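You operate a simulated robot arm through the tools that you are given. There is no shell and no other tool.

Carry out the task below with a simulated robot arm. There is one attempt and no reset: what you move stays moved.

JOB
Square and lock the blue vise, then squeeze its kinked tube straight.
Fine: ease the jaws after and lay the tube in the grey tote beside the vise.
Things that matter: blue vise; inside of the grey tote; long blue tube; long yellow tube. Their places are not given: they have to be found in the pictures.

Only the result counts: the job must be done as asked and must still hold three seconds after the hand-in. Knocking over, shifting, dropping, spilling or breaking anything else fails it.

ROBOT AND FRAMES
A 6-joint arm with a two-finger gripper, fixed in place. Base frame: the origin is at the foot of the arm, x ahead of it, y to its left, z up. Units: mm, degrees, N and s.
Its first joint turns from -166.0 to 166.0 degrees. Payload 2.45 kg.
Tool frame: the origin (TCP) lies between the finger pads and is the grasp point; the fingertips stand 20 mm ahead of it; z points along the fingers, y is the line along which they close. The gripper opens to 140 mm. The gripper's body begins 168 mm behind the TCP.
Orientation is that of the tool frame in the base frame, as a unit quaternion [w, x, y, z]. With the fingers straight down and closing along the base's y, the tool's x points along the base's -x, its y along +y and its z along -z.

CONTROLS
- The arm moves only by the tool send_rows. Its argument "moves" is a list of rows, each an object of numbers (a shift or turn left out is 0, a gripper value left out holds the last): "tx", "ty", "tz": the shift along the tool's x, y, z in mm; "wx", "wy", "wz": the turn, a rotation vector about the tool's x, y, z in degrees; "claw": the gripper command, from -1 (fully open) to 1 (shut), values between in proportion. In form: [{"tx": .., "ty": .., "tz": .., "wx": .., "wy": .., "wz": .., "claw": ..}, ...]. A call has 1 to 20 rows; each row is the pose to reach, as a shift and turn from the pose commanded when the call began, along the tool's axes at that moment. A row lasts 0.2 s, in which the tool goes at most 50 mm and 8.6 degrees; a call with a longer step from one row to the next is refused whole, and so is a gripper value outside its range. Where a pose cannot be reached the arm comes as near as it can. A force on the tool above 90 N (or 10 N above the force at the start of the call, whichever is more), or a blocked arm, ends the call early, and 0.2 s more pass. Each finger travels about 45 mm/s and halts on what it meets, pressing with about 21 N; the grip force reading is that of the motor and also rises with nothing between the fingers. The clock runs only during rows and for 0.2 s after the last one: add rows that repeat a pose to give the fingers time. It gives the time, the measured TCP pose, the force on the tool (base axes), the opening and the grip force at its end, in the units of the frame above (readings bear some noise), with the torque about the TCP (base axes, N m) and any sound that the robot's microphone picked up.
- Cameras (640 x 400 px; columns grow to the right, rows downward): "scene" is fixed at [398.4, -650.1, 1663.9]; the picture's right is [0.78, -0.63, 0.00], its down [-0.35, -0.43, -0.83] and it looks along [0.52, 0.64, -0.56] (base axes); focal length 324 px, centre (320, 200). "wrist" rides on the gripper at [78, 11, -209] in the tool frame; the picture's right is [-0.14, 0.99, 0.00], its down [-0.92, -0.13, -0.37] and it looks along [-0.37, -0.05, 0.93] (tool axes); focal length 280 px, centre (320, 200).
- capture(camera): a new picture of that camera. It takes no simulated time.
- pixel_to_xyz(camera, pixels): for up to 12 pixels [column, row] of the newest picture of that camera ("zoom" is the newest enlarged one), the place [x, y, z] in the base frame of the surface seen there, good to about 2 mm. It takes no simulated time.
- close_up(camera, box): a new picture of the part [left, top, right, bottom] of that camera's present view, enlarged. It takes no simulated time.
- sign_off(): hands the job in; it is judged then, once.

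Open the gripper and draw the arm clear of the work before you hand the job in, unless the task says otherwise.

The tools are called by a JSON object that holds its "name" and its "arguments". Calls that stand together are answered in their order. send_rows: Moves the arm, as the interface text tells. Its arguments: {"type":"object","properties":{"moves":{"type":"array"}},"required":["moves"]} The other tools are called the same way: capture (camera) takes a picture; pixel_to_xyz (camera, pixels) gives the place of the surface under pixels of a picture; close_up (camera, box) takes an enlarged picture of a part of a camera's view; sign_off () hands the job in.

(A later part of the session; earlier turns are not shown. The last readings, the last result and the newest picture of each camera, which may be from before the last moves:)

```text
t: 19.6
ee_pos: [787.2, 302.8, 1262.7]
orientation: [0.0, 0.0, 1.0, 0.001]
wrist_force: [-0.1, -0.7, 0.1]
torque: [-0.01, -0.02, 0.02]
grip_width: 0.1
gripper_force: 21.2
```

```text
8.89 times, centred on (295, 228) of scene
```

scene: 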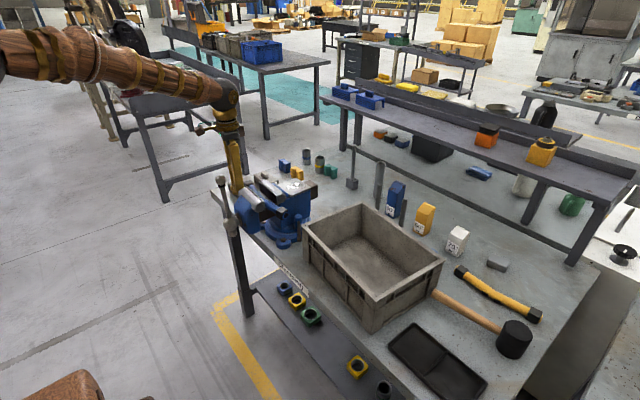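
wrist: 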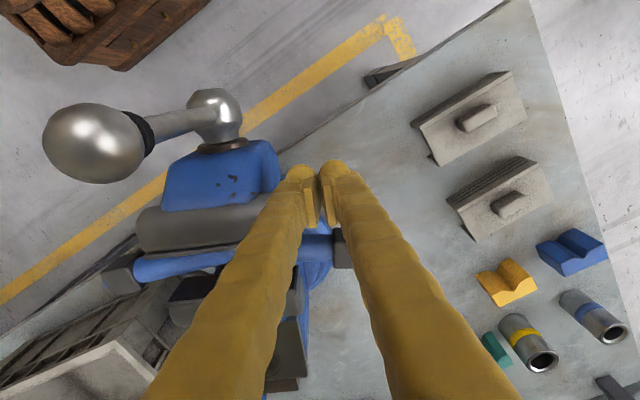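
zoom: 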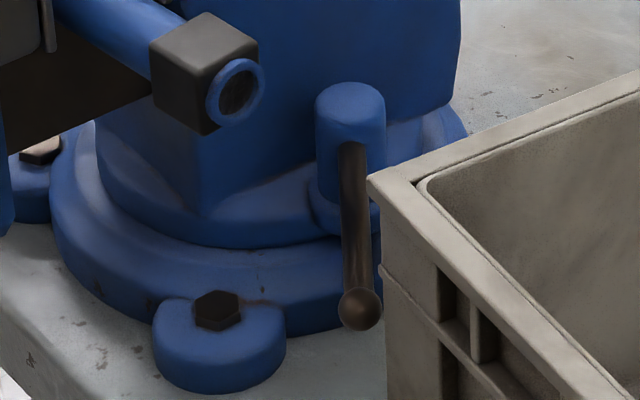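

Square holds (face x 848.0–849.2, side y 145.8–146.9). Now I measure the lever and tote corner again, and travel to above (930,62).

{"name": "pixel_to_xyz", "arguments": {"camera": "zoom", "pixels": [[361, 308], [357, 260], [355, 220], [352, 170], [350, 100], [370, 182], [415, 180], [390, 285], [205, 55], [190, 100], [235, 92]]}}

{"name": "send_rows", "arguments": {"moves": [{"tx": -20, "ty": -40}, {"tx": -40, "ty": -80}, {"tx": -60, "ty": -120}, {"tx": -85, "ty": -160}, {"tx": -110, "ty": -200}, {"tx": -143, "ty": -238, "tz": 10}, {"tx": -143, "ty": -238, "tz": 50}, {"tx": -143, "ty": -238, "tz": 90}, {"tx": -143, "ty": -238, "tz": 120}, {"tx": -143, "ty": -238, "tz": 120}]}}

{"name": "capture", "arguments": {"camera": "wrist"}}

{"name": "close_up", "arguments": {"camera": "wrist", "box": [240, 50, 420, 230]}}

```text
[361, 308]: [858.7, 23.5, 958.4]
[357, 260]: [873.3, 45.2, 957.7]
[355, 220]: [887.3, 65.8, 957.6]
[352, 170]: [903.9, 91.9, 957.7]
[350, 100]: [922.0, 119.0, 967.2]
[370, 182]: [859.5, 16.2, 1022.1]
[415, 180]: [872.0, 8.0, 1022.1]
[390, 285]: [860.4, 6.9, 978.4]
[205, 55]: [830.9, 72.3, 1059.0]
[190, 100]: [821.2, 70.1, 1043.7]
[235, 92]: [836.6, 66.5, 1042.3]
```

```text
refused: row 6 steps farther than a row can; nothing moved
```

```text
taken
```

wrist: 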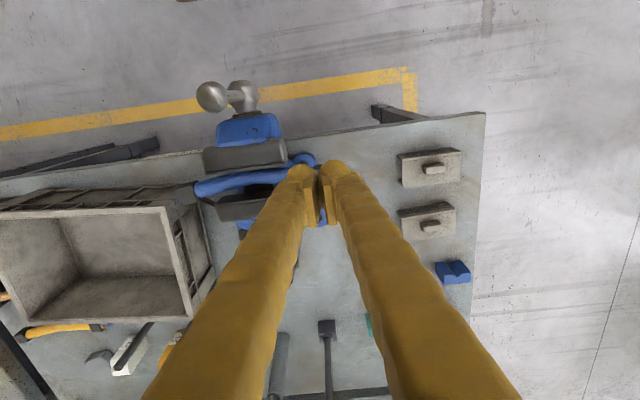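

```text
2.22 times, centred on (330, 140) of wrist
```

zoom: 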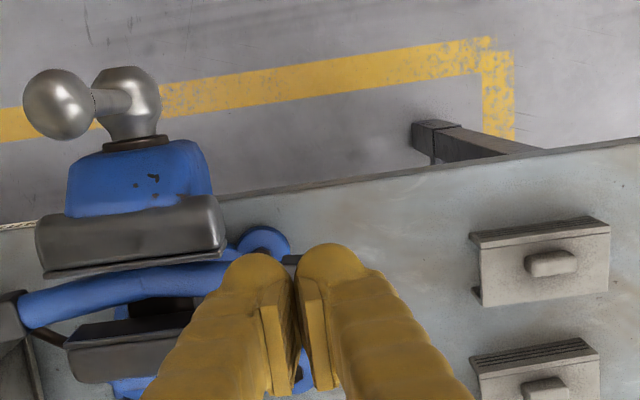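

The lever points at −123° (rel. post ≈(920,124)) exactly as left. I resend the travel with smaller steps to above (933,58).

{"name": "send_rows", "arguments": {"moves": [{"tx": -20, "ty": -40}, {"tx": -40, "ty": -80}, {"tx": -60, "ty": -120}, {"tx": -85, "ty": -160}, {"tx": -115, "ty": -195}, {"tx": -135, "ty": -225}, {"tx": -146, "ty": -245, "tz": 10}, {"tx": -146, "ty": -245, "tz": 50}, {"tx": -146, "ty": -245, "tz": 90}, {"tx": -146, "ty": -245, "tz": 130}, {"tx": -146, "ty": -245, "tz": 150}, {"tx": -146, "ty": -245, "tz": 150}]}}

{"name": "capture", "arguments": {"camera": "wrist"}}

{"name": "close_up", "arguments": {"camera": "wrist", "box": [240, 50, 420, 230]}}

```text
t: 22.2
ee_pos: [933.8, 58.3, 1113.6]
orientation: [0.0, 0.0, 1.0, 0.0]
wrist_force: [-0.5, 0.8, 0.2]
torque: [-0.03, 0.03, -0.01]
grip_width: 0.0
gripper_force: 21.1
```

```text
taken
```

wrist: 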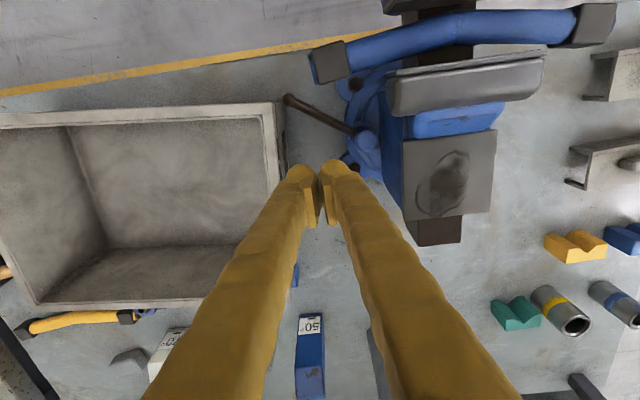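

```text
2.22 times, centred on (330, 140) of wrist
```

zoom: 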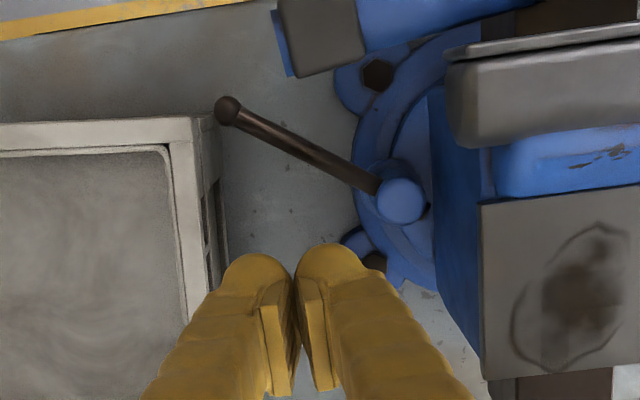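

Clear on all sides. Descend to z≈957 and push in −x toward x≈877, rechecking force.

{"name": "send_rows", "arguments": {"moves": [{"tz": 40}, {"tz": 80}, {"tz": 120}, {"tz": 156}, {"tz": 156}, {"tx": 8, "ty": 1, "tz": 156}, {"tx": 16, "ty": 2, "tz": 156}, {"tx": 24, "ty": 3, "tz": 156}, {"tx": 31, "ty": 4, "tz": 156}, {"tx": 38, "ty": 4, "tz": 156}, {"tx": 44, "ty": 4, "tz": 156}, {"tx": 50, "ty": 4, "tz": 156}, {"tx": 56, "ty": 4, "tz": 156}, {"tx": 56, "ty": 4, "tz": 156}]}}

{"name": "capture", "arguments": {"camera": "wrist"}}

{"name": "close_up", "arguments": {"camera": "scene", "box": [235, 175, 325, 250]}}

```text
t: 25.2
ee_pos: [878.2, 63.0, 958.5]
orientation: [0.0, 0.0, 1.0, -0.001]
wrist_force: [-0.1, -1.9, 1.2]
torque: [0.03, 0.01, 0.03]
grip_width: 0.0
gripper_force: 21.2
```

```text
taken
```

wrist: 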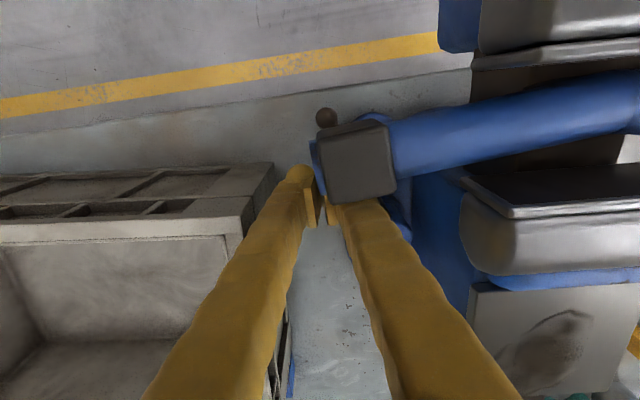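

```text
5.33 times, centred on (280, 212) of scene
```

zoom: 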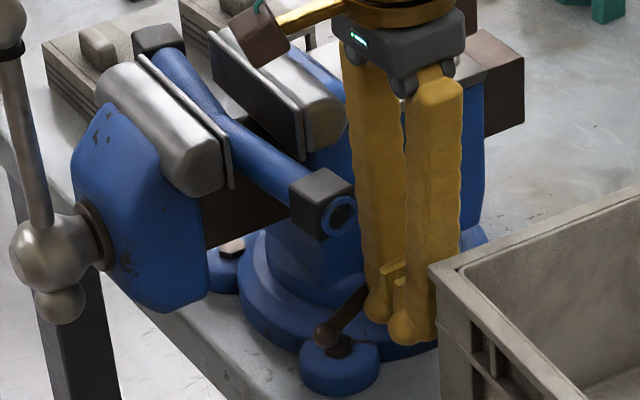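

The lever is now at about −150°, still free (about 2 N), and the tube cap is the limit for a vertical approach. I back off, lift, and check that the vise stayed square and the lever angle.

{"name": "send_rows", "arguments": {"moves": [{"tx": -10}, {"tx": -12, "tz": -40}, {"tx": -12, "tz": -80}, {"tx": -12, "tz": -120}, {"tx": -12, "tz": -165}, {"tx": -12, "tz": -210}, {"tx": -12, "tz": -250}, {"tx": 20, "ty": -30, "tz": -260}, {"tx": 60, "ty": -50, "tz": -260}, {"tx": 100, "ty": -70, "tz": -260}, {"tx": 140, "ty": -90, "tz": -260}, {"tx": 180, "ty": -110, "tz": -260}, {"tx": 220, "ty": -130, "tz": -260}, {"tx": 260, "ty": -150, "tz": -260}, {"tx": 260, "ty": -150, "tz": -260}]}}

{"name": "capture", "arguments": {"camera": "wrist"}}

{"name": "close_up", "arguments": {"camera": "scene", "box": [245, 170, 315, 215]}}

{"name": "pixel_to_xyz", "arguments": {"camera": "zoom", "pixels": [[150, 140], [170, 170], [230, 220], [260, 240], [285, 275], [145, 175], [430, 280], [480, 260], [530, 240], [580, 220]]}}

{"name": "close_up", "arguments": {"camera": "scene", "box": [260, 200, 320, 250]}}

```text
t: 28.4
ee_pos: [615.3, -89.3, 1218.9]
orientation: [0.0, -0.001, 1.0, 0.0]
wrist_force: [-1.3, -0.1, -0.6]
torque: [0.01, 0.0, 0.0]
grip_width: 0.1
gripper_force: 20.9
```

```text
taken
```

wrist: 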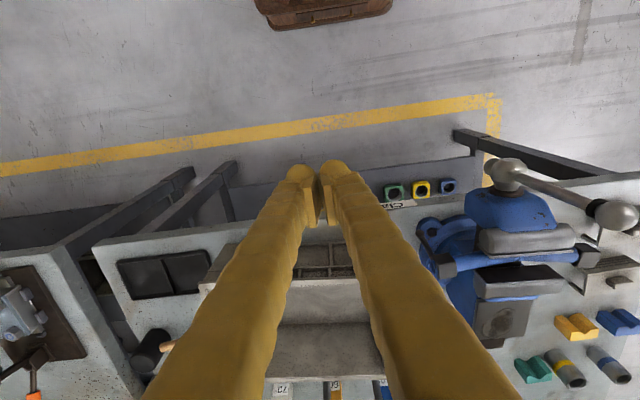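

```text
8.89 times, centred on (280, 192) of scene
```

zoom: 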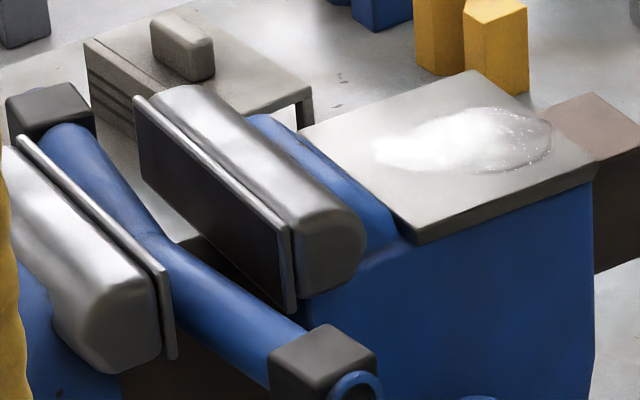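

```text
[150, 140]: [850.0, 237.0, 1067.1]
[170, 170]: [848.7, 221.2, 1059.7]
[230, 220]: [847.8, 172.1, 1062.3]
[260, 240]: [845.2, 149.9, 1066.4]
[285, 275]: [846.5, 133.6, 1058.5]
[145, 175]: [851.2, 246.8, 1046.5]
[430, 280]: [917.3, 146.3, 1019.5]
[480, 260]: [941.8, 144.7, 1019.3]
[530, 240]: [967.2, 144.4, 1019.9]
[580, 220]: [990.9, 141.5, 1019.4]
```

```text
8.00 times, centred on (290, 225) of scene
```

zoom: 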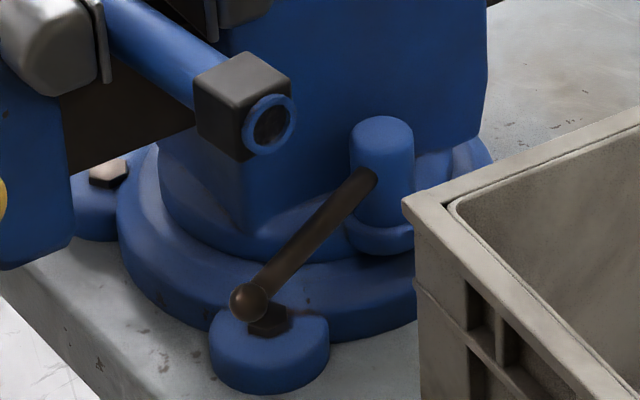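

The body crept to about −2.5° with that push (lever friction drags it). Gripping the lever's ball end axially and moving it on the exact circle about the post will control both; I measure the lever, the slab and bar first.

{"name": "pixel_to_xyz", "arguments": {"camera": "zoom", "pixels": [[248, 300], [280, 265], [310, 230], [340, 195], [365, 172], [383, 130], [50, 240], [30, 262], [60, 200], [120, 140], [220, 85], [405, 200]]}}

{"name": "close_up", "arguments": {"camera": "scene", "box": [200, 155, 290, 255]}}

{"name": "close_up", "arguments": {"camera": "wrist", "box": [380, 130, 640, 380]}}

```text
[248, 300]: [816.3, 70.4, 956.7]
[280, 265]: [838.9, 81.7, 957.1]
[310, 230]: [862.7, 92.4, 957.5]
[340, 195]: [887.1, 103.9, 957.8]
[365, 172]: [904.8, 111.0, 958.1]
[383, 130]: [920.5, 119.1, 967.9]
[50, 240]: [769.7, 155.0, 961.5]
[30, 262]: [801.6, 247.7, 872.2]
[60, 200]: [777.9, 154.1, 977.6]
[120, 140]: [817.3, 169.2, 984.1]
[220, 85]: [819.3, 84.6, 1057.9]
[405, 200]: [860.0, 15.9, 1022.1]
```

```text
4.00 times, centred on (245, 205) of scene
```

zoom: 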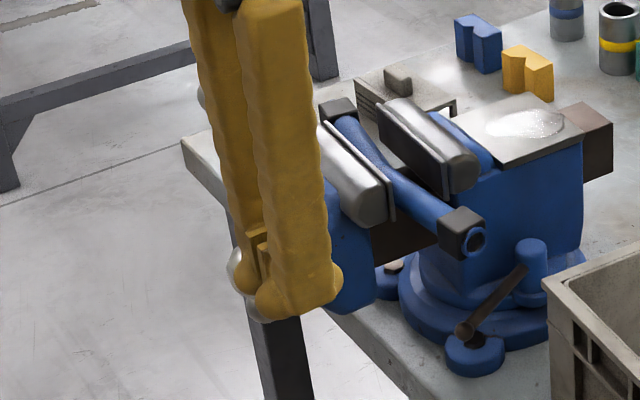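

```text
1.60 times, centred on (510, 255) of wrist
```

zoom: 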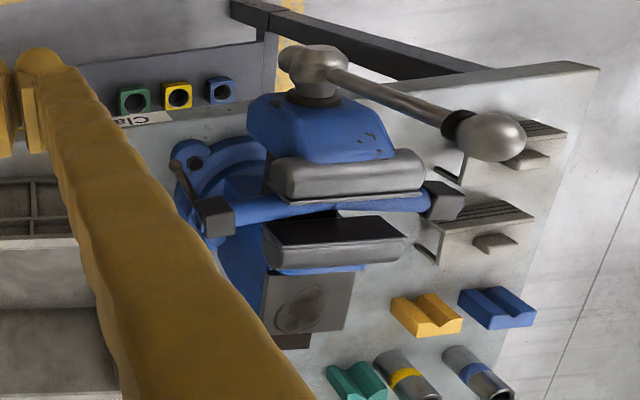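

Lever lies at about −156° with its ball at (820,76,953). I'll turn the tool horizontal (pointing +x) in free space here and part-open the fingers, to grip the ball along the lever's own axis.

{"name": "send_rows", "arguments": {"moves": [{"wy": -8, "claw": 0.28}, {"wy": -16}, {"wy": -24}, {"wy": -32}, {"wy": -40}, {"wy": -48}, {"wy": -56}, {"wy": -64}, {"wy": -72}, {"wy": -80}, {"wy": -88}, {"wy": -90}, {"wy": -90}]}}

{"name": "capture", "arguments": {"camera": "scene"}}

{"name": "capture", "arguments": {"camera": "wrist"}}

```text
t: 31.2
ee_pos: [662.1, -101.6, 1266.7]
orientation: [0.707, 0.0, 0.708, 0.0]
wrist_force: [0.8, -0.4, 0.0]
torque: [0.02, -0.02, -0.01]
grip_width: 50.4
gripper_force: 0.1
out of reach, approached as far as the arm can: row 8, 10, 11, 12, 13
```

```text
taken
```

scene: 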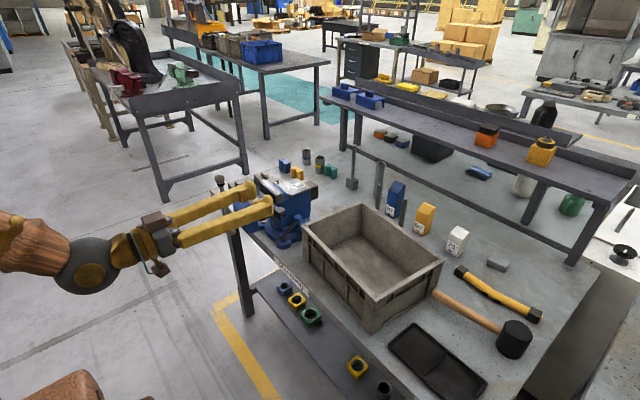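

```text
taken
```

wrist: 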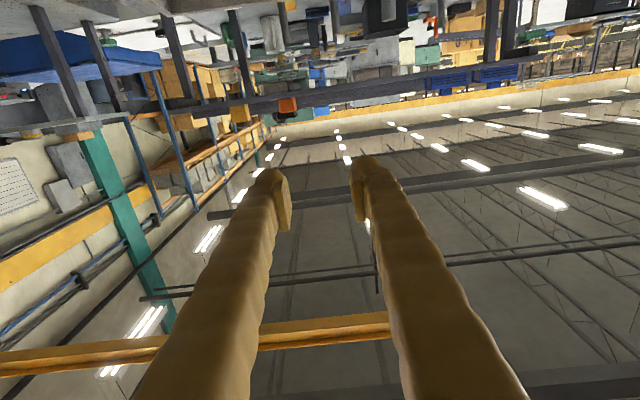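

The arm was near its inner limit but is horizontal. I move out to the standoff in line with the lever (about (711,27)), yawing 24°, then lower toward lever height.

{"name": "send_rows", "arguments": {"moves": [{"tz": 30, "ty": 20, "wx": -6}, {"tz": 50, "ty": 45, "wx": -12}, {"tz": 75, "ty": 75, "wx": -18}, {"tz": 96, "ty": 105, "wx": -24}, {"tz": 96, "ty": 116, "wx": -24}, {"tz": 96, "ty": 116, "wx": -24, "tx": 45}, {"tz": 96, "ty": 116, "wx": -24, "tx": 90}, {"tz": 96, "ty": 116, "wx": -24, "tx": 135}, {"tz": 96, "ty": 116, "wx": -24, "tx": 135}]}}

{"name": "capture", "arguments": {"camera": "scene"}}

```text
t: 33.2
ee_pos: [757.6, 15.3, 1129.8]
orientation: [0.692, -0.147, 0.692, 0.147]
wrist_force: [-0.3, -0.6, 0.0]
torque: [0.01, 0.0, 0.0]
grip_width: 50.7
gripper_force: 0.0
```

```text
taken
```

scene: 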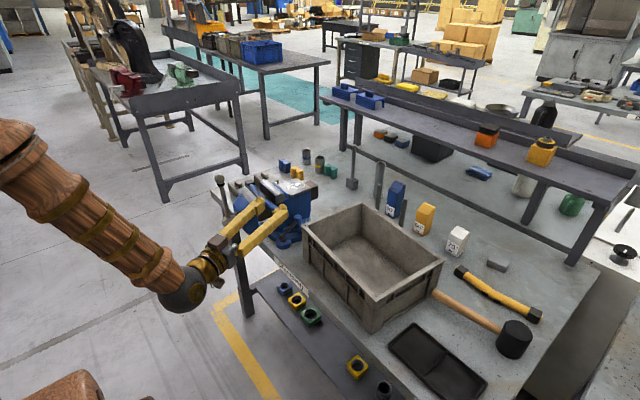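

Now I retreat slightly along the tool, centre on the lever axis, and lower to z≈953 in front of the bench edge.

{"name": "send_rows", "arguments": {"moves": [{"tz": -20, "ty": 15}, {"tz": -37.8, "ty": 29.7, "tx": 20}, {"tz": -37.8, "ty": 29.7, "tx": 65}, {"tz": -37.8, "ty": 29.7, "tx": 110}, {"tz": -37.8, "ty": 29.7, "tx": 150}, {"tz": -37.8, "ty": 29.7, "tx": 177}, {"tz": -37.8, "ty": 29.7, "tx": 177}]}}

{"name": "capture", "arguments": {"camera": "wrist"}}

{"name": "close_up", "arguments": {"camera": "scene", "box": [205, 160, 335, 260]}}

```text
t: 34.8
ee_pos: [761.3, 8.3, 1012.0]
orientation: [0.683, -0.14, 0.698, 0.161]
wrist_force: [-0.1, 0.0, -0.2]
torque: [0.03, -0.02, -0.04]
grip_width: 50.3
gripper_force: 0.0
out of reach, approached as far as the arm can: row 2, 3, 4, 5, 6, 7
```

```text
taken
```

wrist: 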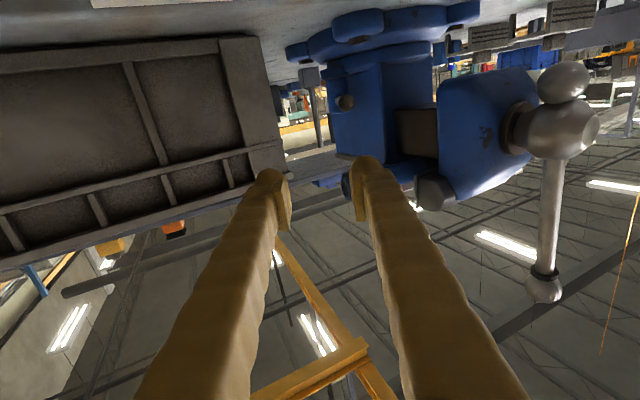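

```text
4.00 times, centred on (270, 210) of scene
```

zoom: 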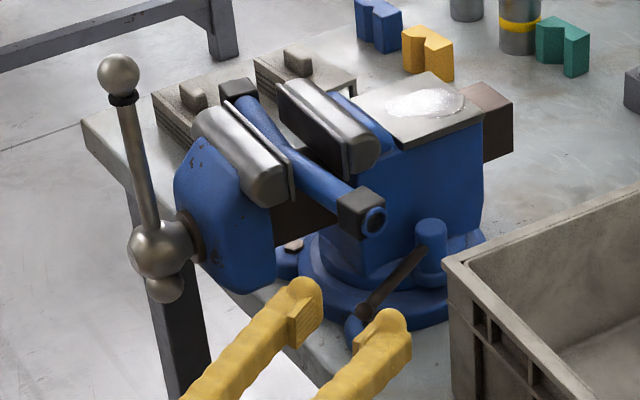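

The arm can't fold that close horizontally, but nearer the vise should be reachable. I shift to a 45 mm standoff in line with the ball and lower there.

{"name": "send_rows", "arguments": {"moves": [{"tz": 12, "ty": 12, "tx": 0}, {"tz": 24, "ty": 26, "tx": 10}, {"tz": 36, "ty": 37, "tx": 25}, {"tz": 36, "ty": 37, "tx": 45}, {"tz": 36, "ty": 37, "tx": 59}, {"tz": 36, "ty": 37, "tx": 59}]}}

{"name": "capture", "arguments": {"camera": "wrist"}}

{"name": "close_up", "arguments": {"camera": "scene", "box": [205, 160, 335, 260]}}

```text
t: 36.2
ee_pos: [802.1, 48.3, 988.2]
orientation: [0.68, -0.138, 0.7, 0.168]
wrist_force: [-0.1, -0.4, 0.1]
torque: [-0.03, 0.02, 0.0]
grip_width: 50.4
gripper_force: 0.1
out of reach, approached as far as the arm can: row 1, 2, 3, 4, 5, 6
```

```text
taken
```

wrist: 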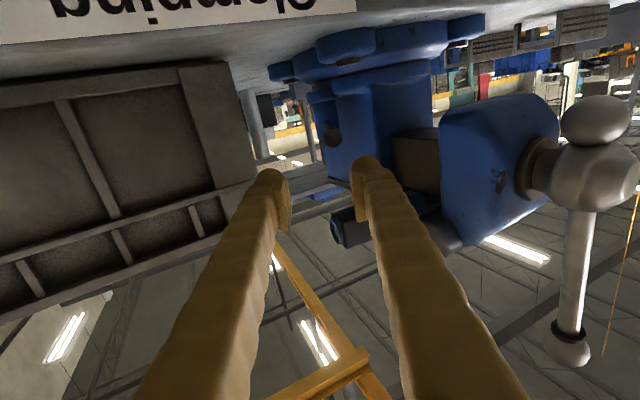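

```text
4.00 times, centred on (270, 210) of scene
```

zoom: 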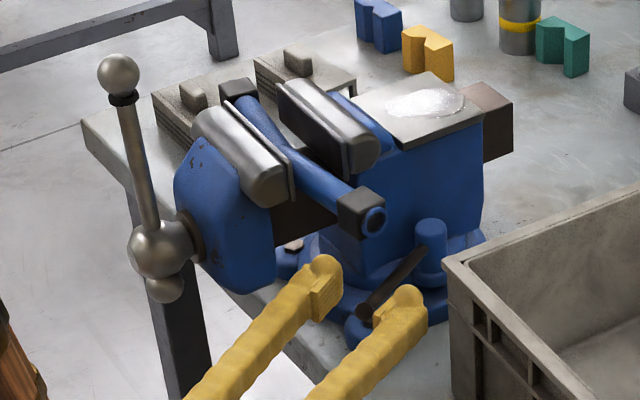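

Fully horizontal is near the arm's limit, so I'll use a tool pitched about 45° down along the lever direction instead. First back away and up a little while pitching, staying clear of the tube cap.

{"name": "send_rows", "arguments": {"moves": [{"tz": -15, "tx": -5, "wy": 4}, {"tz": -35, "tx": -10, "wy": 10}, {"tz": -50, "tx": -20, "wy": 18}, {"tz": -55, "tx": -35, "wy": 26}, {"tz": -55, "tx": -50, "wy": 34}, {"tz": -55, "tx": -60, "wy": 42}, {"tz": -55, "tx": -60, "wy": 46}, {"tz": -55, "tx": -60, "wy": 46}]}}

{"name": "close_up", "arguments": {"camera": "scene", "box": [205, 150, 335, 260]}}

```text
t: 38.0
ee_pos: [757.3, 22.1, 1048.9]
orientation: [0.352, -0.192, 0.911, 0.099]
wrist_force: [-0.3, -0.6, -0.2]
torque: [0.01, -0.03, -0.02]
grip_width: 50.6
gripper_force: 0.0
```

```text
3.64 times, centred on (270, 205) of scene
```

zoom: 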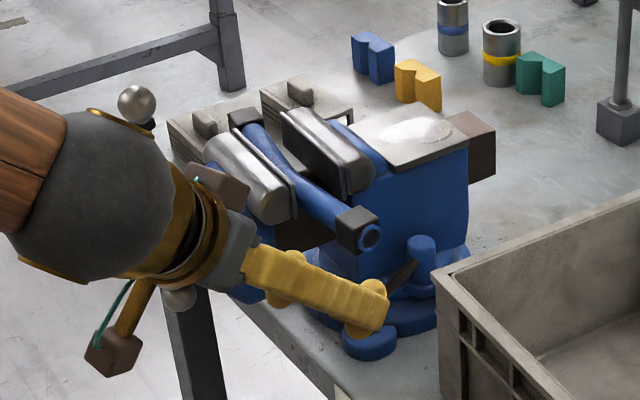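

Tool now points down-forward along the lever. I align laterally (18 mm) and advance along the tool axis until the ball sits between the pads.

{"name": "send_rows", "arguments": {"moves": [{"ty": 18, "tx": 7}, {"ty": 18, "tx": 7, "tz": 30}, {"ty": 18, "tx": 7, "tz": 60}, {"ty": 18, "tx": 7, "tz": 85}, {"ty": 18, "tx": 7, "tz": 105}, {"ty": 18, "tx": 7, "tz": 122}, {"ty": 18, "tx": 7, "tz": 122}]}}

{"name": "capture", "arguments": {"camera": "wrist"}}

{"name": "close_up", "arguments": {"camera": "scene", "box": [235, 190, 315, 250]}}

```text
t: 39.6
ee_pos: [815.9, 75.5, 956.1]
orientation: [0.353, -0.191, 0.91, 0.099]
wrist_force: [0.2, 0.6, -0.1]
torque: [0.02, -0.04, -0.02]
grip_width: 50.6
gripper_force: 0.0
```

```text
taken
```

wrist: 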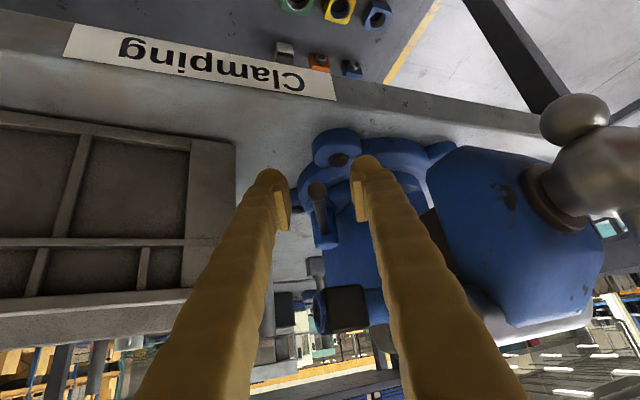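

```text
6.67 times, centred on (275, 220) of scene
```

zoom: 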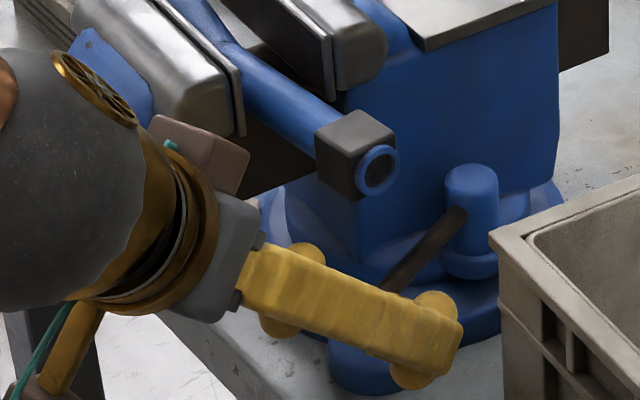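

The ball shows between the fingertips at (318,190) in the wrist view. I close the gripper on it.

{"name": "send_rows", "arguments": {"moves": [{"claw": 1}, {"claw": 1}, {"claw": 1}, {"claw": 1}]}}

{"name": "capture", "arguments": {"camera": "wrist"}}

{"name": "close_up", "arguments": {"camera": "scene", "box": [245, 170, 315, 215]}}

{"name": "pixel_to_xyz", "arguments": {"camera": "zoom", "pixels": [[150, 140], [170, 170], [230, 220], [260, 240], [280, 270], [145, 175], [430, 280], [480, 260], [530, 240], [580, 220]]}}

```text
t: 40.6
ee_pos: [815.8, 76.4, 956.4]
orientation: [0.352, -0.192, 0.911, 0.099]
wrist_force: [0.1, 0.7, -2.0]
torque: [-0.01, -0.06, 0.01]
grip_width: 15.5
gripper_force: 41.7
```

```text
taken
```

wrist: 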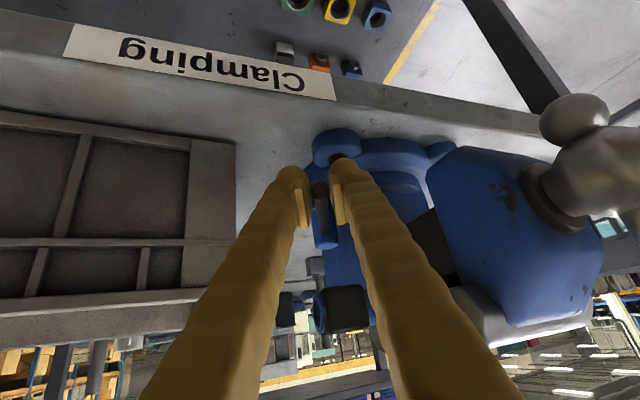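

```text
8.89 times, centred on (280, 192) of scene
```

zoom: 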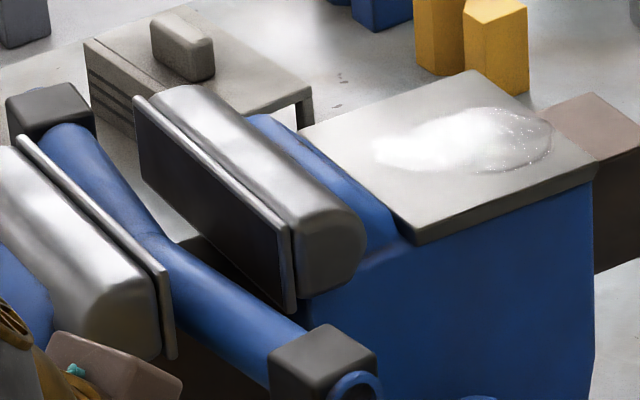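

```text
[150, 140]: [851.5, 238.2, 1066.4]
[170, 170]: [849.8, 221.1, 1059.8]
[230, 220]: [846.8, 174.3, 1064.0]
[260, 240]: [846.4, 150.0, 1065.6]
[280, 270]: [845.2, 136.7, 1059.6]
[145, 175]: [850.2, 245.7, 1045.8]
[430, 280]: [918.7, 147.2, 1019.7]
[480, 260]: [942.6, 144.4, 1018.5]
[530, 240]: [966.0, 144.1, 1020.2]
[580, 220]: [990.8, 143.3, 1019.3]
```

Ball gripped (15.5 mm). The body reads about −3°; moving the ball by (+6,−5) at constant lever angle should bring it back square.

{"name": "send_rows", "arguments": {"moves": [{"tx": -0.9, "ty": -2.3, "tz": 0.7}, {"tx": -1.8, "ty": -4.5, "tz": 1.4}, {"tx": -2.7, "ty": -6.8, "tz": 2.0}, {"tx": -2.7, "ty": -6.8, "tz": 2.0}]}}

{"name": "close_up", "arguments": {"camera": "scene", "box": [245, 170, 315, 215]}}

{"name": "pixel_to_xyz", "arguments": {"camera": "zoom", "pixels": [[150, 140], [170, 170], [230, 220], [260, 240], [280, 270], [145, 175], [430, 280], [480, 260], [530, 240], [580, 220]]}}

```text
t: 41.6
ee_pos: [823.4, 69.5, 955.1]
orientation: [0.352, -0.192, 0.911, 0.1]
wrist_force: [-9.0, -2.9, -18.0]
torque: [-0.04, 0.05, 0.06]
grip_width: 14.2
gripper_force: 40.2
```

```text
8.89 times, centred on (280, 192) of scene
```

zoom: 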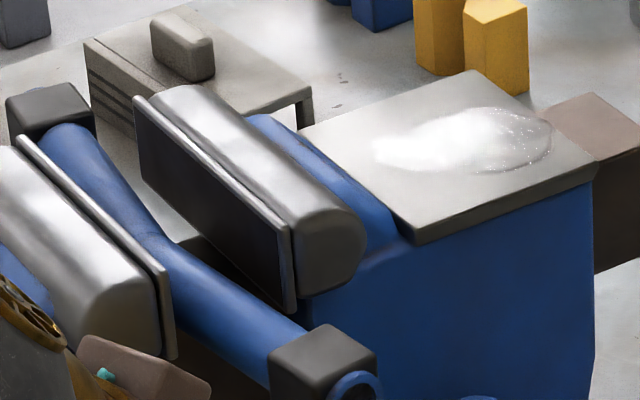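

```text
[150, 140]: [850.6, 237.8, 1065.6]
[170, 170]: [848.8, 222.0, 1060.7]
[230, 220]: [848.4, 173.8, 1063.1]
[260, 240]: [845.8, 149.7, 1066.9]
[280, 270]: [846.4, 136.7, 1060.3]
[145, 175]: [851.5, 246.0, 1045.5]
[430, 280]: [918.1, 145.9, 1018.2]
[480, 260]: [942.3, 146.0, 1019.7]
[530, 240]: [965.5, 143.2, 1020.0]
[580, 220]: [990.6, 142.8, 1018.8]
```

Body stayed at about −3°, so the swivel already holds against 9 N: it is partly tightened. I release the ball and back out, then push the jaw end again to square it before final locking.

{"name": "send_rows", "arguments": {"moves": [{"claw": 0.28}, {"claw": 0.28}, {"tz": -25}, {"tz": -60}, {"tz": -95}, {"tz": -130}, {"tz": -170}, {"tz": -210}, {"tz": -210}]}}

{"name": "close_up", "arguments": {"camera": "scene", "box": [245, 195, 325, 250]}}

{"name": "pixel_to_xyz", "arguments": {"camera": "zoom", "pixels": [[210, 355], [240, 320], [280, 290], [320, 250], [400, 190], [290, 160], [340, 130]]}}

```text
t: 43.6
ee_pos: [697.2, 4.8, 1111.5]
orientation: [0.352, -0.191, 0.911, 0.099]
wrist_force: [-0.2, 0.0, -0.2]
torque: [-0.02, 0.0, 0.01]
grip_width: 50.4
gripper_force: 0.0
```

```text
7.27 times, centred on (285, 222) of scene
```

zoom: 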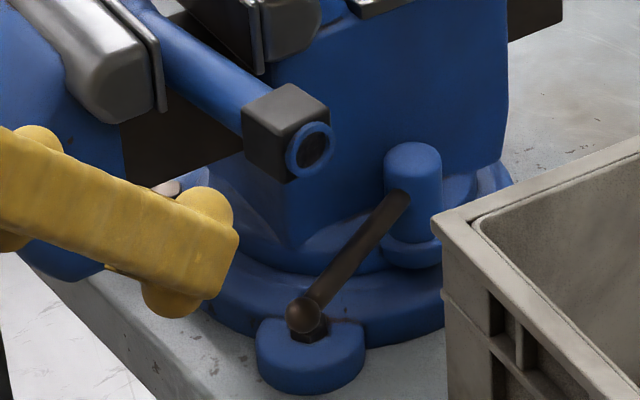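

```text
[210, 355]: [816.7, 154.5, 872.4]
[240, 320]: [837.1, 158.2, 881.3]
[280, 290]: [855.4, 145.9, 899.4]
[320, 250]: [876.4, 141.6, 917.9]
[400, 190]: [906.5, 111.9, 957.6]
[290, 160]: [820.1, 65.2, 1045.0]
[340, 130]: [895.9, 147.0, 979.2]
```

I raise the hand and turn it vertical again, closing the fingers.

{"name": "send_rows", "arguments": {"moves": [{"tx": -20, "ty": 1, "tz": -22, "wy": 7, "claw": 1}, {"tx": -40, "ty": 3, "tz": -44, "wy": 14}, {"tx": -61, "ty": 4, "tz": -66, "wy": 21}, {"tx": -82, "ty": 5, "tz": -88, "wy": 28}, {"tx": -102, "ty": 7, "tz": -110, "wy": 36}, {"tx": -122, "ty": 8, "tz": -132, "wy": 42}, {"tx": -122, "ty": 8, "tz": -132, "wy": 42}]}}

{"name": "close_up", "arguments": {"camera": "scene", "box": [245, 195, 325, 250]}}

{"name": "pixel_to_xyz", "arguments": {"camera": "zoom", "pixels": [[304, 314], [330, 280], [350, 255], [370, 230], [400, 195], [413, 155]]}}

```text
t: 45.2
ee_pos: [695.5, 1.6, 1290.4]
orientation: [0.002, -0.215, 0.976, 0.024]
wrist_force: [-0.4, -0.5, 0.7]
torque: [0.0, 0.04, -0.03]
grip_width: 0.0
gripper_force: 20.6
```

```text
7.27 times, centred on (285, 222) of scene
```

zoom: 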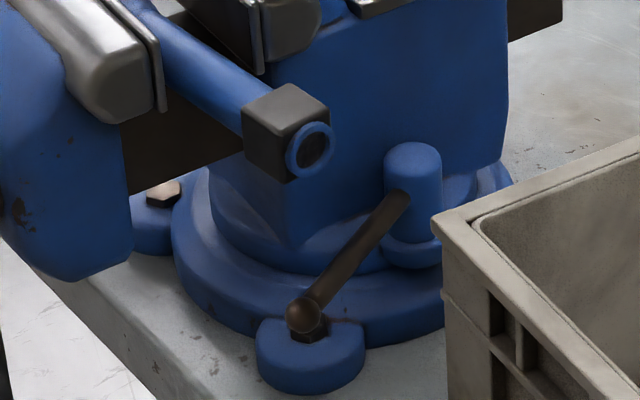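

```text
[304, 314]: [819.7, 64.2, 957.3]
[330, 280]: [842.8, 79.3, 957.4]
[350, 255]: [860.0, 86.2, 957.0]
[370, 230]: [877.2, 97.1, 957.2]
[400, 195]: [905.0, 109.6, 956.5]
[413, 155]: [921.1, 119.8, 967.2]
```

Lever measures about −153°. I travel over to the +y jaw end at safe height, restoring the standard vertical orientation.

{"name": "send_rows", "arguments": {"moves": [{"tx": -26, "ty": 30, "tz": 2, "wx": 0.3, "wz": 3}, {"tx": -53, "ty": 61, "tz": 4, "wx": 0.7, "wz": 6}, {"tx": -80, "ty": 92, "tz": 5, "wx": 1, "wz": 9}, {"tx": -106, "ty": 123, "tz": 7, "wx": 1.4, "wz": 12.5}, {"tx": -133, "ty": 154, "tz": 9, "wx": 1.7, "wz": 15.5}, {"tx": -159, "ty": 184, "tz": 11, "wx": 2.1, "wz": 18.5}, {"tx": -186, "ty": 215, "tz": 13, "wx": 2.4, "wz": 22}, {"tx": -212.4, "ty": 246, "tz": 14.5, "wx": 2.8, "wz": 24.9}, {"tx": -212.4, "ty": 246, "tz": 14.5, "wx": 2.8, "wz": 24.9}]}}

```text
t: 47.2
ee_pos: [784.1, 315.9, 1289.4]
orientation: [0.003, 0.001, 1.0, 0.002]
wrist_force: [0.8, 0.0, -0.1]
torque: [0.02, 0.01, 0.01]
grip_width: 0.0
gripper_force: 21.0
```

Now descend to TCP z≈1065 beside the jaw end, then push in −y to about y=282 while watching force.

{"name": "send_rows", "arguments": {"moves": [{"tz": 45}, {"tz": 90}, {"tz": 135}, {"tz": 180}, {"tz": 224}, {"tz": 224, "ty": -8}, {"tz": 224, "ty": -16}, {"tz": 224, "ty": -22}, {"tz": 224, "ty": -27}, {"tz": 224, "ty": -31}, {"tz": 224, "ty": -34}, {"tz": 224, "ty": -34}]}}

{"name": "close_up", "arguments": {"camera": "scene", "box": [245, 170, 315, 215]}}

{"name": "pixel_to_xyz", "arguments": {"camera": "zoom", "pixels": [[150, 140], [170, 170], [230, 220], [260, 240], [280, 270], [145, 175], [430, 280], [480, 260], [530, 240], [580, 220]]}}

```text
t: 49.8
ee_pos: [785.9, 284.6, 1066.0]
orientation: [0.004, 0.001, 1.0, 0.0]
wrist_force: [0.4, 27.8, 1.9]
torque: [-0.32, 0.02, -0.22]
grip_width: 0.0
gripper_force: 21.1
```

```text
8.89 times, centred on (280, 192) of scene
```

zoom: 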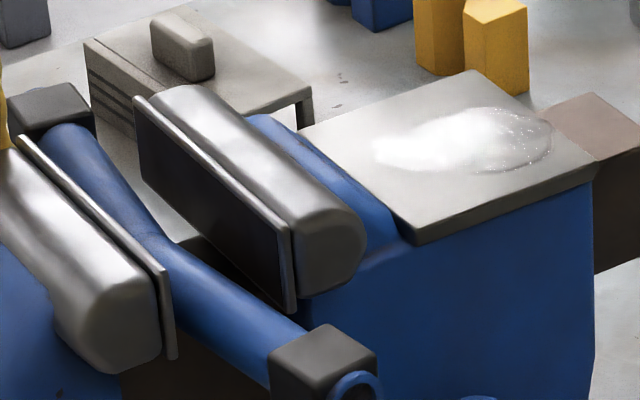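

```text
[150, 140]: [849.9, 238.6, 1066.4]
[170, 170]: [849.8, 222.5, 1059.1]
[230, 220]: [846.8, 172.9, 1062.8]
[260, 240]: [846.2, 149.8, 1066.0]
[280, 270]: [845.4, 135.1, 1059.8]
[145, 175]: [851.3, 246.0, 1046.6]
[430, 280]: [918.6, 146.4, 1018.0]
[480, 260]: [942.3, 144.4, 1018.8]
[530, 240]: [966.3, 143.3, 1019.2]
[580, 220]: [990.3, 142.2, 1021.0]
```

At 28 N the body no longer turns: the swivel has locked at about −3°. I'll retreat, re-grip the ball, ease the lever back, square the body while holding the ball, then lock again on the exact circle.

{"name": "send_rows", "arguments": {"moves": [{"ty": 10}, {"ty": 25}, {"ty": 25, "tz": -45}, {"ty": 25, "tz": -90}, {"ty": 25, "tz": -135}, {"ty": 25, "tz": -180}, {"ty": 25, "tz": -224}, {"ty": -10, "tx": 10, "tz": -224, "wz": -4}, {"ty": -50, "tx": 20, "tz": -224, "wz": -8}, {"ty": -90, "tx": 32, "tz": -224, "wz": -12}, {"ty": -130, "tx": 44, "tz": -224, "wz": -16}, {"ty": -170, "tx": 56, "tz": -224, "wz": -20}, {"ty": -210, "tx": 68, "tz": -224, "wz": -24}, {"ty": -250, "tx": 80, "tz": -224, "wz": -28}, {"ty": -285, "tx": 89, "tz": -224, "wz": -28}, {"ty": -285, "tx": 89, "tz": -224, "wz": -28, "claw": 0.28}, {"ty": -285, "tx": 89, "tz": -224, "wz": -28}]}}

{"name": "close_up", "arguments": {"camera": "scene", "box": [245, 195, 325, 250]}}

{"name": "pixel_to_xyz", "arguments": {"camera": "zoom", "pixels": [[304, 314], [330, 280], [350, 255], [370, 230], [400, 195], [413, 155]]}}

```text
t: 53.4
ee_pos: [696.5, -2.3, 1289.6]
orientation: [0.003, -0.241, 0.971, -0.001]
wrist_force: [-0.2, -0.1, 0.1]
torque: [0.0, -0.04, 0.03]
grip_width: 50.6
gripper_force: 0.2
```

```text
7.27 times, centred on (285, 222) of scene
```

zoom: 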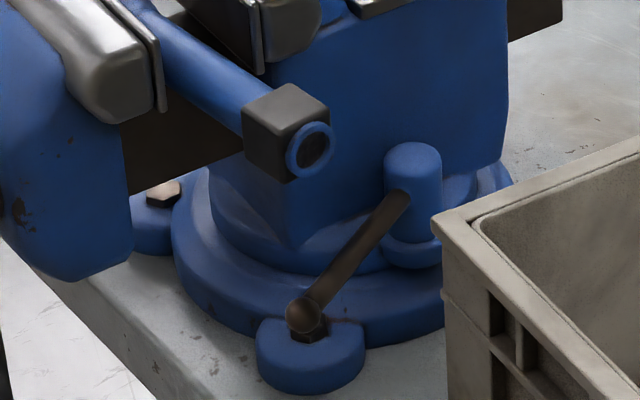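

```text
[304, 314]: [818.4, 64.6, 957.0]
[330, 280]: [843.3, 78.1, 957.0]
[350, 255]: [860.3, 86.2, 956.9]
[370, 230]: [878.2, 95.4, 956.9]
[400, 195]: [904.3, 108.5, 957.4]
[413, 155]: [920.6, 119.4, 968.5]
```

I pitch the tool 45° toward the lever and lower to the approach point.

{"name": "send_rows", "arguments": {"moves": [{"tz": 30, "wy": -7.5}, {"tz": 60, "wy": -15}, {"tz": 90, "wy": -22.5}, {"tz": 120, "wy": -30}, {"tz": 150, "wy": -37.5}, {"tz": 178, "wy": -45}, {"tz": 178, "wy": -45}]}}

```text
t: 55.0
ee_pos: [696.6, -4.5, 1112.1]
orientation: [0.375, -0.223, 0.895, 0.092]
wrist_force: [0.4, -0.2, -0.2]
torque: [-0.01, 0.01, -0.04]
grip_width: 50.4
gripper_force: 0.1
```

Ball centre is about (823,71,953). I align and advance along the tool axis to straddle it, then close.

{"name": "send_rows", "arguments": {"moves": [{"tx": 9.9, "ty": 7.4, "tz": 30}, {"tx": 9.9, "ty": 7.4, "tz": 70}, {"tx": 9.9, "ty": 7.4, "tz": 110}, {"tx": 9.9, "ty": 7.4, "tz": 145}, {"tx": 9.9, "ty": 7.4, "tz": 175}, {"tx": 9.9, "ty": 7.4, "tz": 200}, {"tx": 9.9, "ty": 7.4, "tz": 215}, {"tx": 9.9, "ty": 7.4, "tz": 215}, {"tx": 9.9, "ty": 7.4, "tz": 215, "claw": 1}, {"tx": 9.9, "ty": 7.4, "tz": 215}, {"tx": 9.9, "ty": 7.4, "tz": 215}, {"tx": 9.9, "ty": 7.4, "tz": 215}]}}

{"name": "capture", "arguments": {"camera": "wrist"}}

```text
t: 57.6
ee_pos: [822.3, 70.9, 952.5]
orientation: [0.374, -0.223, 0.895, 0.092]
wrist_force: [3.4, 1.7, -2.5]
torque: [0.01, -0.04, 0.0]
grip_width: 12.4
gripper_force: 38.4
```

```text
taken
```

wrist: 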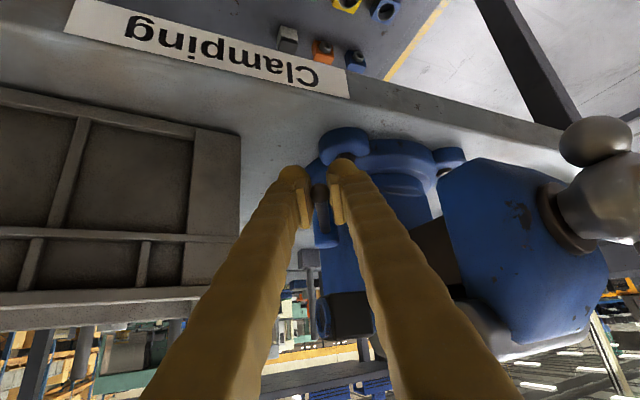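

Gripped (12.4 mm). Now ease the lever back counter-clockwise about 14° around the post, turning the tool along.

{"name": "send_rows", "arguments": {"moves": [{"tx": 0, "ty": -3.6, "tz": 0, "wx": -1.3, "wz": -1.3}, {"tx": 0, "ty": -7.2, "tz": 0.1, "wx": -2.6, "wz": -2.6}, {"tx": -0.3, "ty": -10.6, "tz": 0.3, "wx": -3.9, "wz": -3.9}, {"tx": -0.5, "ty": -14.1, "tz": 0.5, "wx": -5.2, "wz": -5.1}, {"tx": -1.1, "ty": -20.7, "tz": 1.2, "wx": -7.7, "wz": -7.6}, {"tx": -2.2, "ty": -27.3, "tz": 2.3, "wx": -10.2, "wz": -10}, {"tx": -2.2, "ty": -27.3, "tz": 2.3, "wx": -10.2, "wz": -10}]}}

{"name": "close_up", "arguments": {"camera": "scene", "box": [245, 170, 315, 215]}}

{"name": "pixel_to_xyz", "arguments": {"camera": "zoom", "pixels": [[150, 140], [170, 170], [230, 220], [260, 240], [280, 270], [145, 175], [430, 280], [480, 260], [530, 240], [580, 220]]}}

{"name": "close_up", "arguments": {"camera": "scene", "box": [245, 195, 325, 250]}}

```text
t: 59.2
ee_pos: [837.7, 48.0, 952.1]
orientation: [0.357, -0.333, 0.862, 0.138]
wrist_force: [-14.5, -15.8, -11.9]
torque: [-0.18, 0.19, -0.08]
grip_width: 12.3
gripper_force: 38.7
```

```text
8.89 times, centred on (280, 192) of scene
```

zoom: 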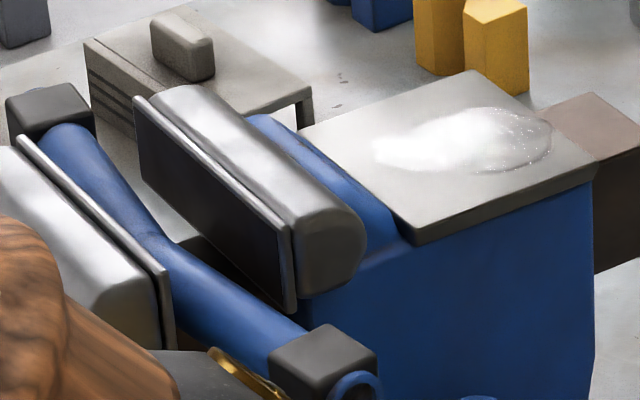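

```text
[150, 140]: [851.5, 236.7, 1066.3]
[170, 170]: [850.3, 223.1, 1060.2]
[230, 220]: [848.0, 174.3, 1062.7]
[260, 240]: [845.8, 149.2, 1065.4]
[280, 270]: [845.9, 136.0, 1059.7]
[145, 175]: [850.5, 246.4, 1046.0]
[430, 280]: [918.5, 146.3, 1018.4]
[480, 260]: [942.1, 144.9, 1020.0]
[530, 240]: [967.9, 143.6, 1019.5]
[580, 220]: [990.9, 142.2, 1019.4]
```

```text
7.27 times, centred on (285, 222) of scene
```

zoom: 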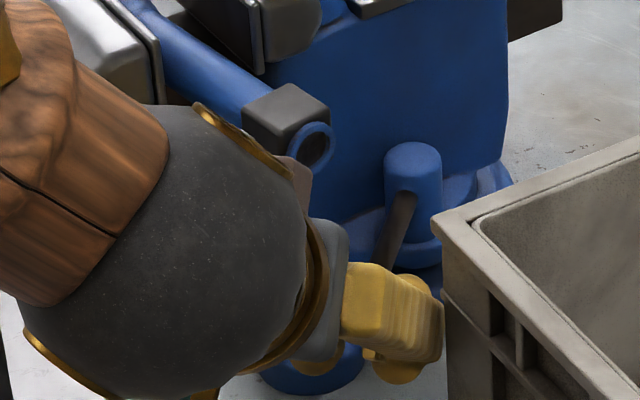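

The body still hasn't moved with about 1 Nm on it. I release with a small opening (tote corner is near the outer finger) and back straight out to look at the lever and vise again.

{"name": "send_rows", "arguments": {"moves": [{"claw": 0.65}, {"claw": 0.65}, {"tz": -15}, {"tz": -35}, {"tz": -65}, {"tz": -100}, {"tz": -140}, {"tz": -180}, {"tz": -200}, {"tz": -200}]}}

{"name": "close_up", "arguments": {"camera": "scene", "box": [245, 195, 325, 250]}}

{"name": "pixel_to_xyz", "arguments": {"camera": "zoom", "pixels": [[435, 218], [445, 260], [480, 210], [413, 155], [400, 195], [385, 250], [362, 300], [350, 320]]}}

```text
t: 61.4
ee_pos: [731.7, -45.7, 1093.0]
orientation: [0.36, -0.332, 0.861, 0.138]
wrist_force: [0.1, 0.0, -1.0]
torque: [0.0, -0.02, 0.03]
grip_width: 24.5
gripper_force: 0.1
```

```text
7.27 times, centred on (285, 222) of scene
```

zoom: 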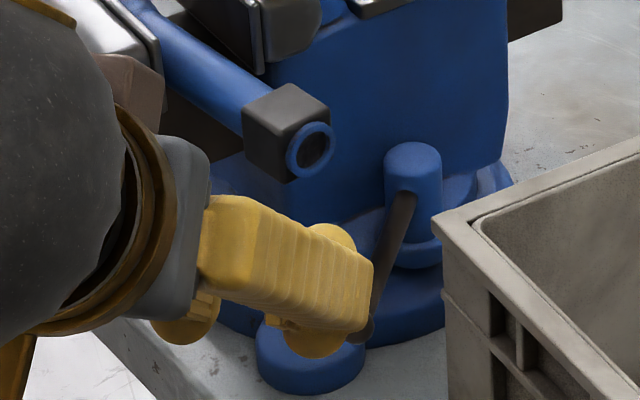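

```text
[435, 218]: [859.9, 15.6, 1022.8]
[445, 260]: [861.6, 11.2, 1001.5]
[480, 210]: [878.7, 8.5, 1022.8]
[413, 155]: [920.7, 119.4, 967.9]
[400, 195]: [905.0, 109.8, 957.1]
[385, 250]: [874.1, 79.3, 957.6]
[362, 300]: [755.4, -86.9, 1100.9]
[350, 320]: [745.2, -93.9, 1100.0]
```

Tote is unmoved (corner 859.9,15.6) and the lever is at about −136°. I go up and back to vertical to push the jaw end again, this time sensing the force step by step.

{"name": "send_rows", "arguments": {"moves": [{"tx": -23, "tz": -23, "wy": 7.5, "claw": 1}, {"tx": -46, "tz": -46, "wy": 15}, {"tx": -70, "tz": -69, "wy": 22.5}, {"tx": -93, "tz": -92, "wy": 30}, {"tx": -117, "tz": -115, "wy": 37.5}, {"tx": -140, "tz": -138.5, "wy": 45}, {"tx": -140, "tz": -138.5, "wy": 45}]}}

```text
t: 63.0
ee_pos: [733.1, -47.4, 1292.1]
orientation: [0.002, -0.361, 0.933, 0.001]
wrist_force: [-0.8, 0.1, 0.5]
torque: [-0.01, 0.0, 0.01]
grip_width: 0.0
gripper_force: 20.8
```

Vertical again. Travel at z≈1290 to the +y jaw end, unwinding the yaw.

{"name": "send_rows", "arguments": {"moves": [{"tx": -31.4, "ty": 25.9, "wz": 4.7}, {"tx": -62.8, "ty": 51.9, "wz": 9.4}, {"tx": -94.3, "ty": 77.8, "wz": 14.1}, {"tx": -125.7, "ty": 103.8, "wz": 18.8}, {"tx": -157.1, "ty": 129.7, "wz": 23.5}, {"tx": -188.5, "ty": 155.7, "wz": 28.2}, {"tx": -220, "ty": 181.6, "wz": 32.9}, {"tx": -251.4, "ty": 207.6, "wz": 37.6}, {"tx": -282.8, "ty": 233.5, "wz": 42.3}, {"tx": -282.8, "ty": 233.5, "wz": 42.3}]}}

{"name": "send_rows", "arguments": {"moves": [{"tz": 45}, {"tz": 90}, {"tz": 135}, {"tz": 180}, {"tz": 226}, {"tz": 226, "ty": -10}, {"tz": 226, "ty": -18}, {"tz": 226, "ty": -25}, {"tz": 226, "ty": -30}, {"tz": 226, "ty": -34}, {"tz": 226, "ty": -34}]}}

```text
t: 65.2
ee_pos: [785.5, 319.4, 1294.7]
orientation: [0.001, 0.002, 1.0, 0.001]
wrist_force: [0.7, 0.5, 0.0]
torque: [0.03, -0.01, 0.02]
grip_width: 0.2
gripper_force: 21.0
```

```text
t: 67.6
ee_pos: [785.4, 284.9, 1064.9]
orientation: [0.003, 0.001, 1.0, 0.002]
wrist_force: [0.4, 10.3, -0.5]
torque: [-0.08, -0.02, -0.03]
grip_width: 0.0
gripper_force: 21.0
```

Contact at 10 N. I push 2 mm further at a time, reading the force.

{"name": "send_rows", "arguments": {"moves": [{"ty": -2}, {"ty": -2}]}}

{"name": "send_rows", "arguments": {"moves": [{"ty": -2}, {"ty": -2}]}}

{"name": "send_rows", "arguments": {"moves": [{"ty": -2}, {"ty": -2}]}}

```text
t: 68.2
ee_pos: [785.6, 284.2, 1065.3]
orientation: [0.002, 0.001, 1.0, 0.002]
wrist_force: [0.2, 50.6, -5.9]
torque: [-0.27, -0.05, -0.37]
grip_width: 0.0
gripper_force: 20.9
```

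```text
t: 68.8
ee_pos: [786.0, 283.8, 1065.3]
orientation: [0.003, 0.001, 1.0, 0.003]
wrist_force: [0.0, 15.0, -6.4]
torque: [0.0, -0.02, -0.11]
grip_width: 0.2
gripper_force: 21.1
stopped in row 2: the force on the tool passed its limit at 92 N (the readings are from after the stop); the commanded pose is now the measured one
```

```text
t: 69.4
ee_pos: [786.7, 283.8, 1065.2]
orientation: [0.003, 0.0, 1.0, 0.004]
wrist_force: [0.0, 59.7, -3.7]
torque: [-0.32, -0.04, -0.51]
grip_width: 0.2
gripper_force: 20.7
```

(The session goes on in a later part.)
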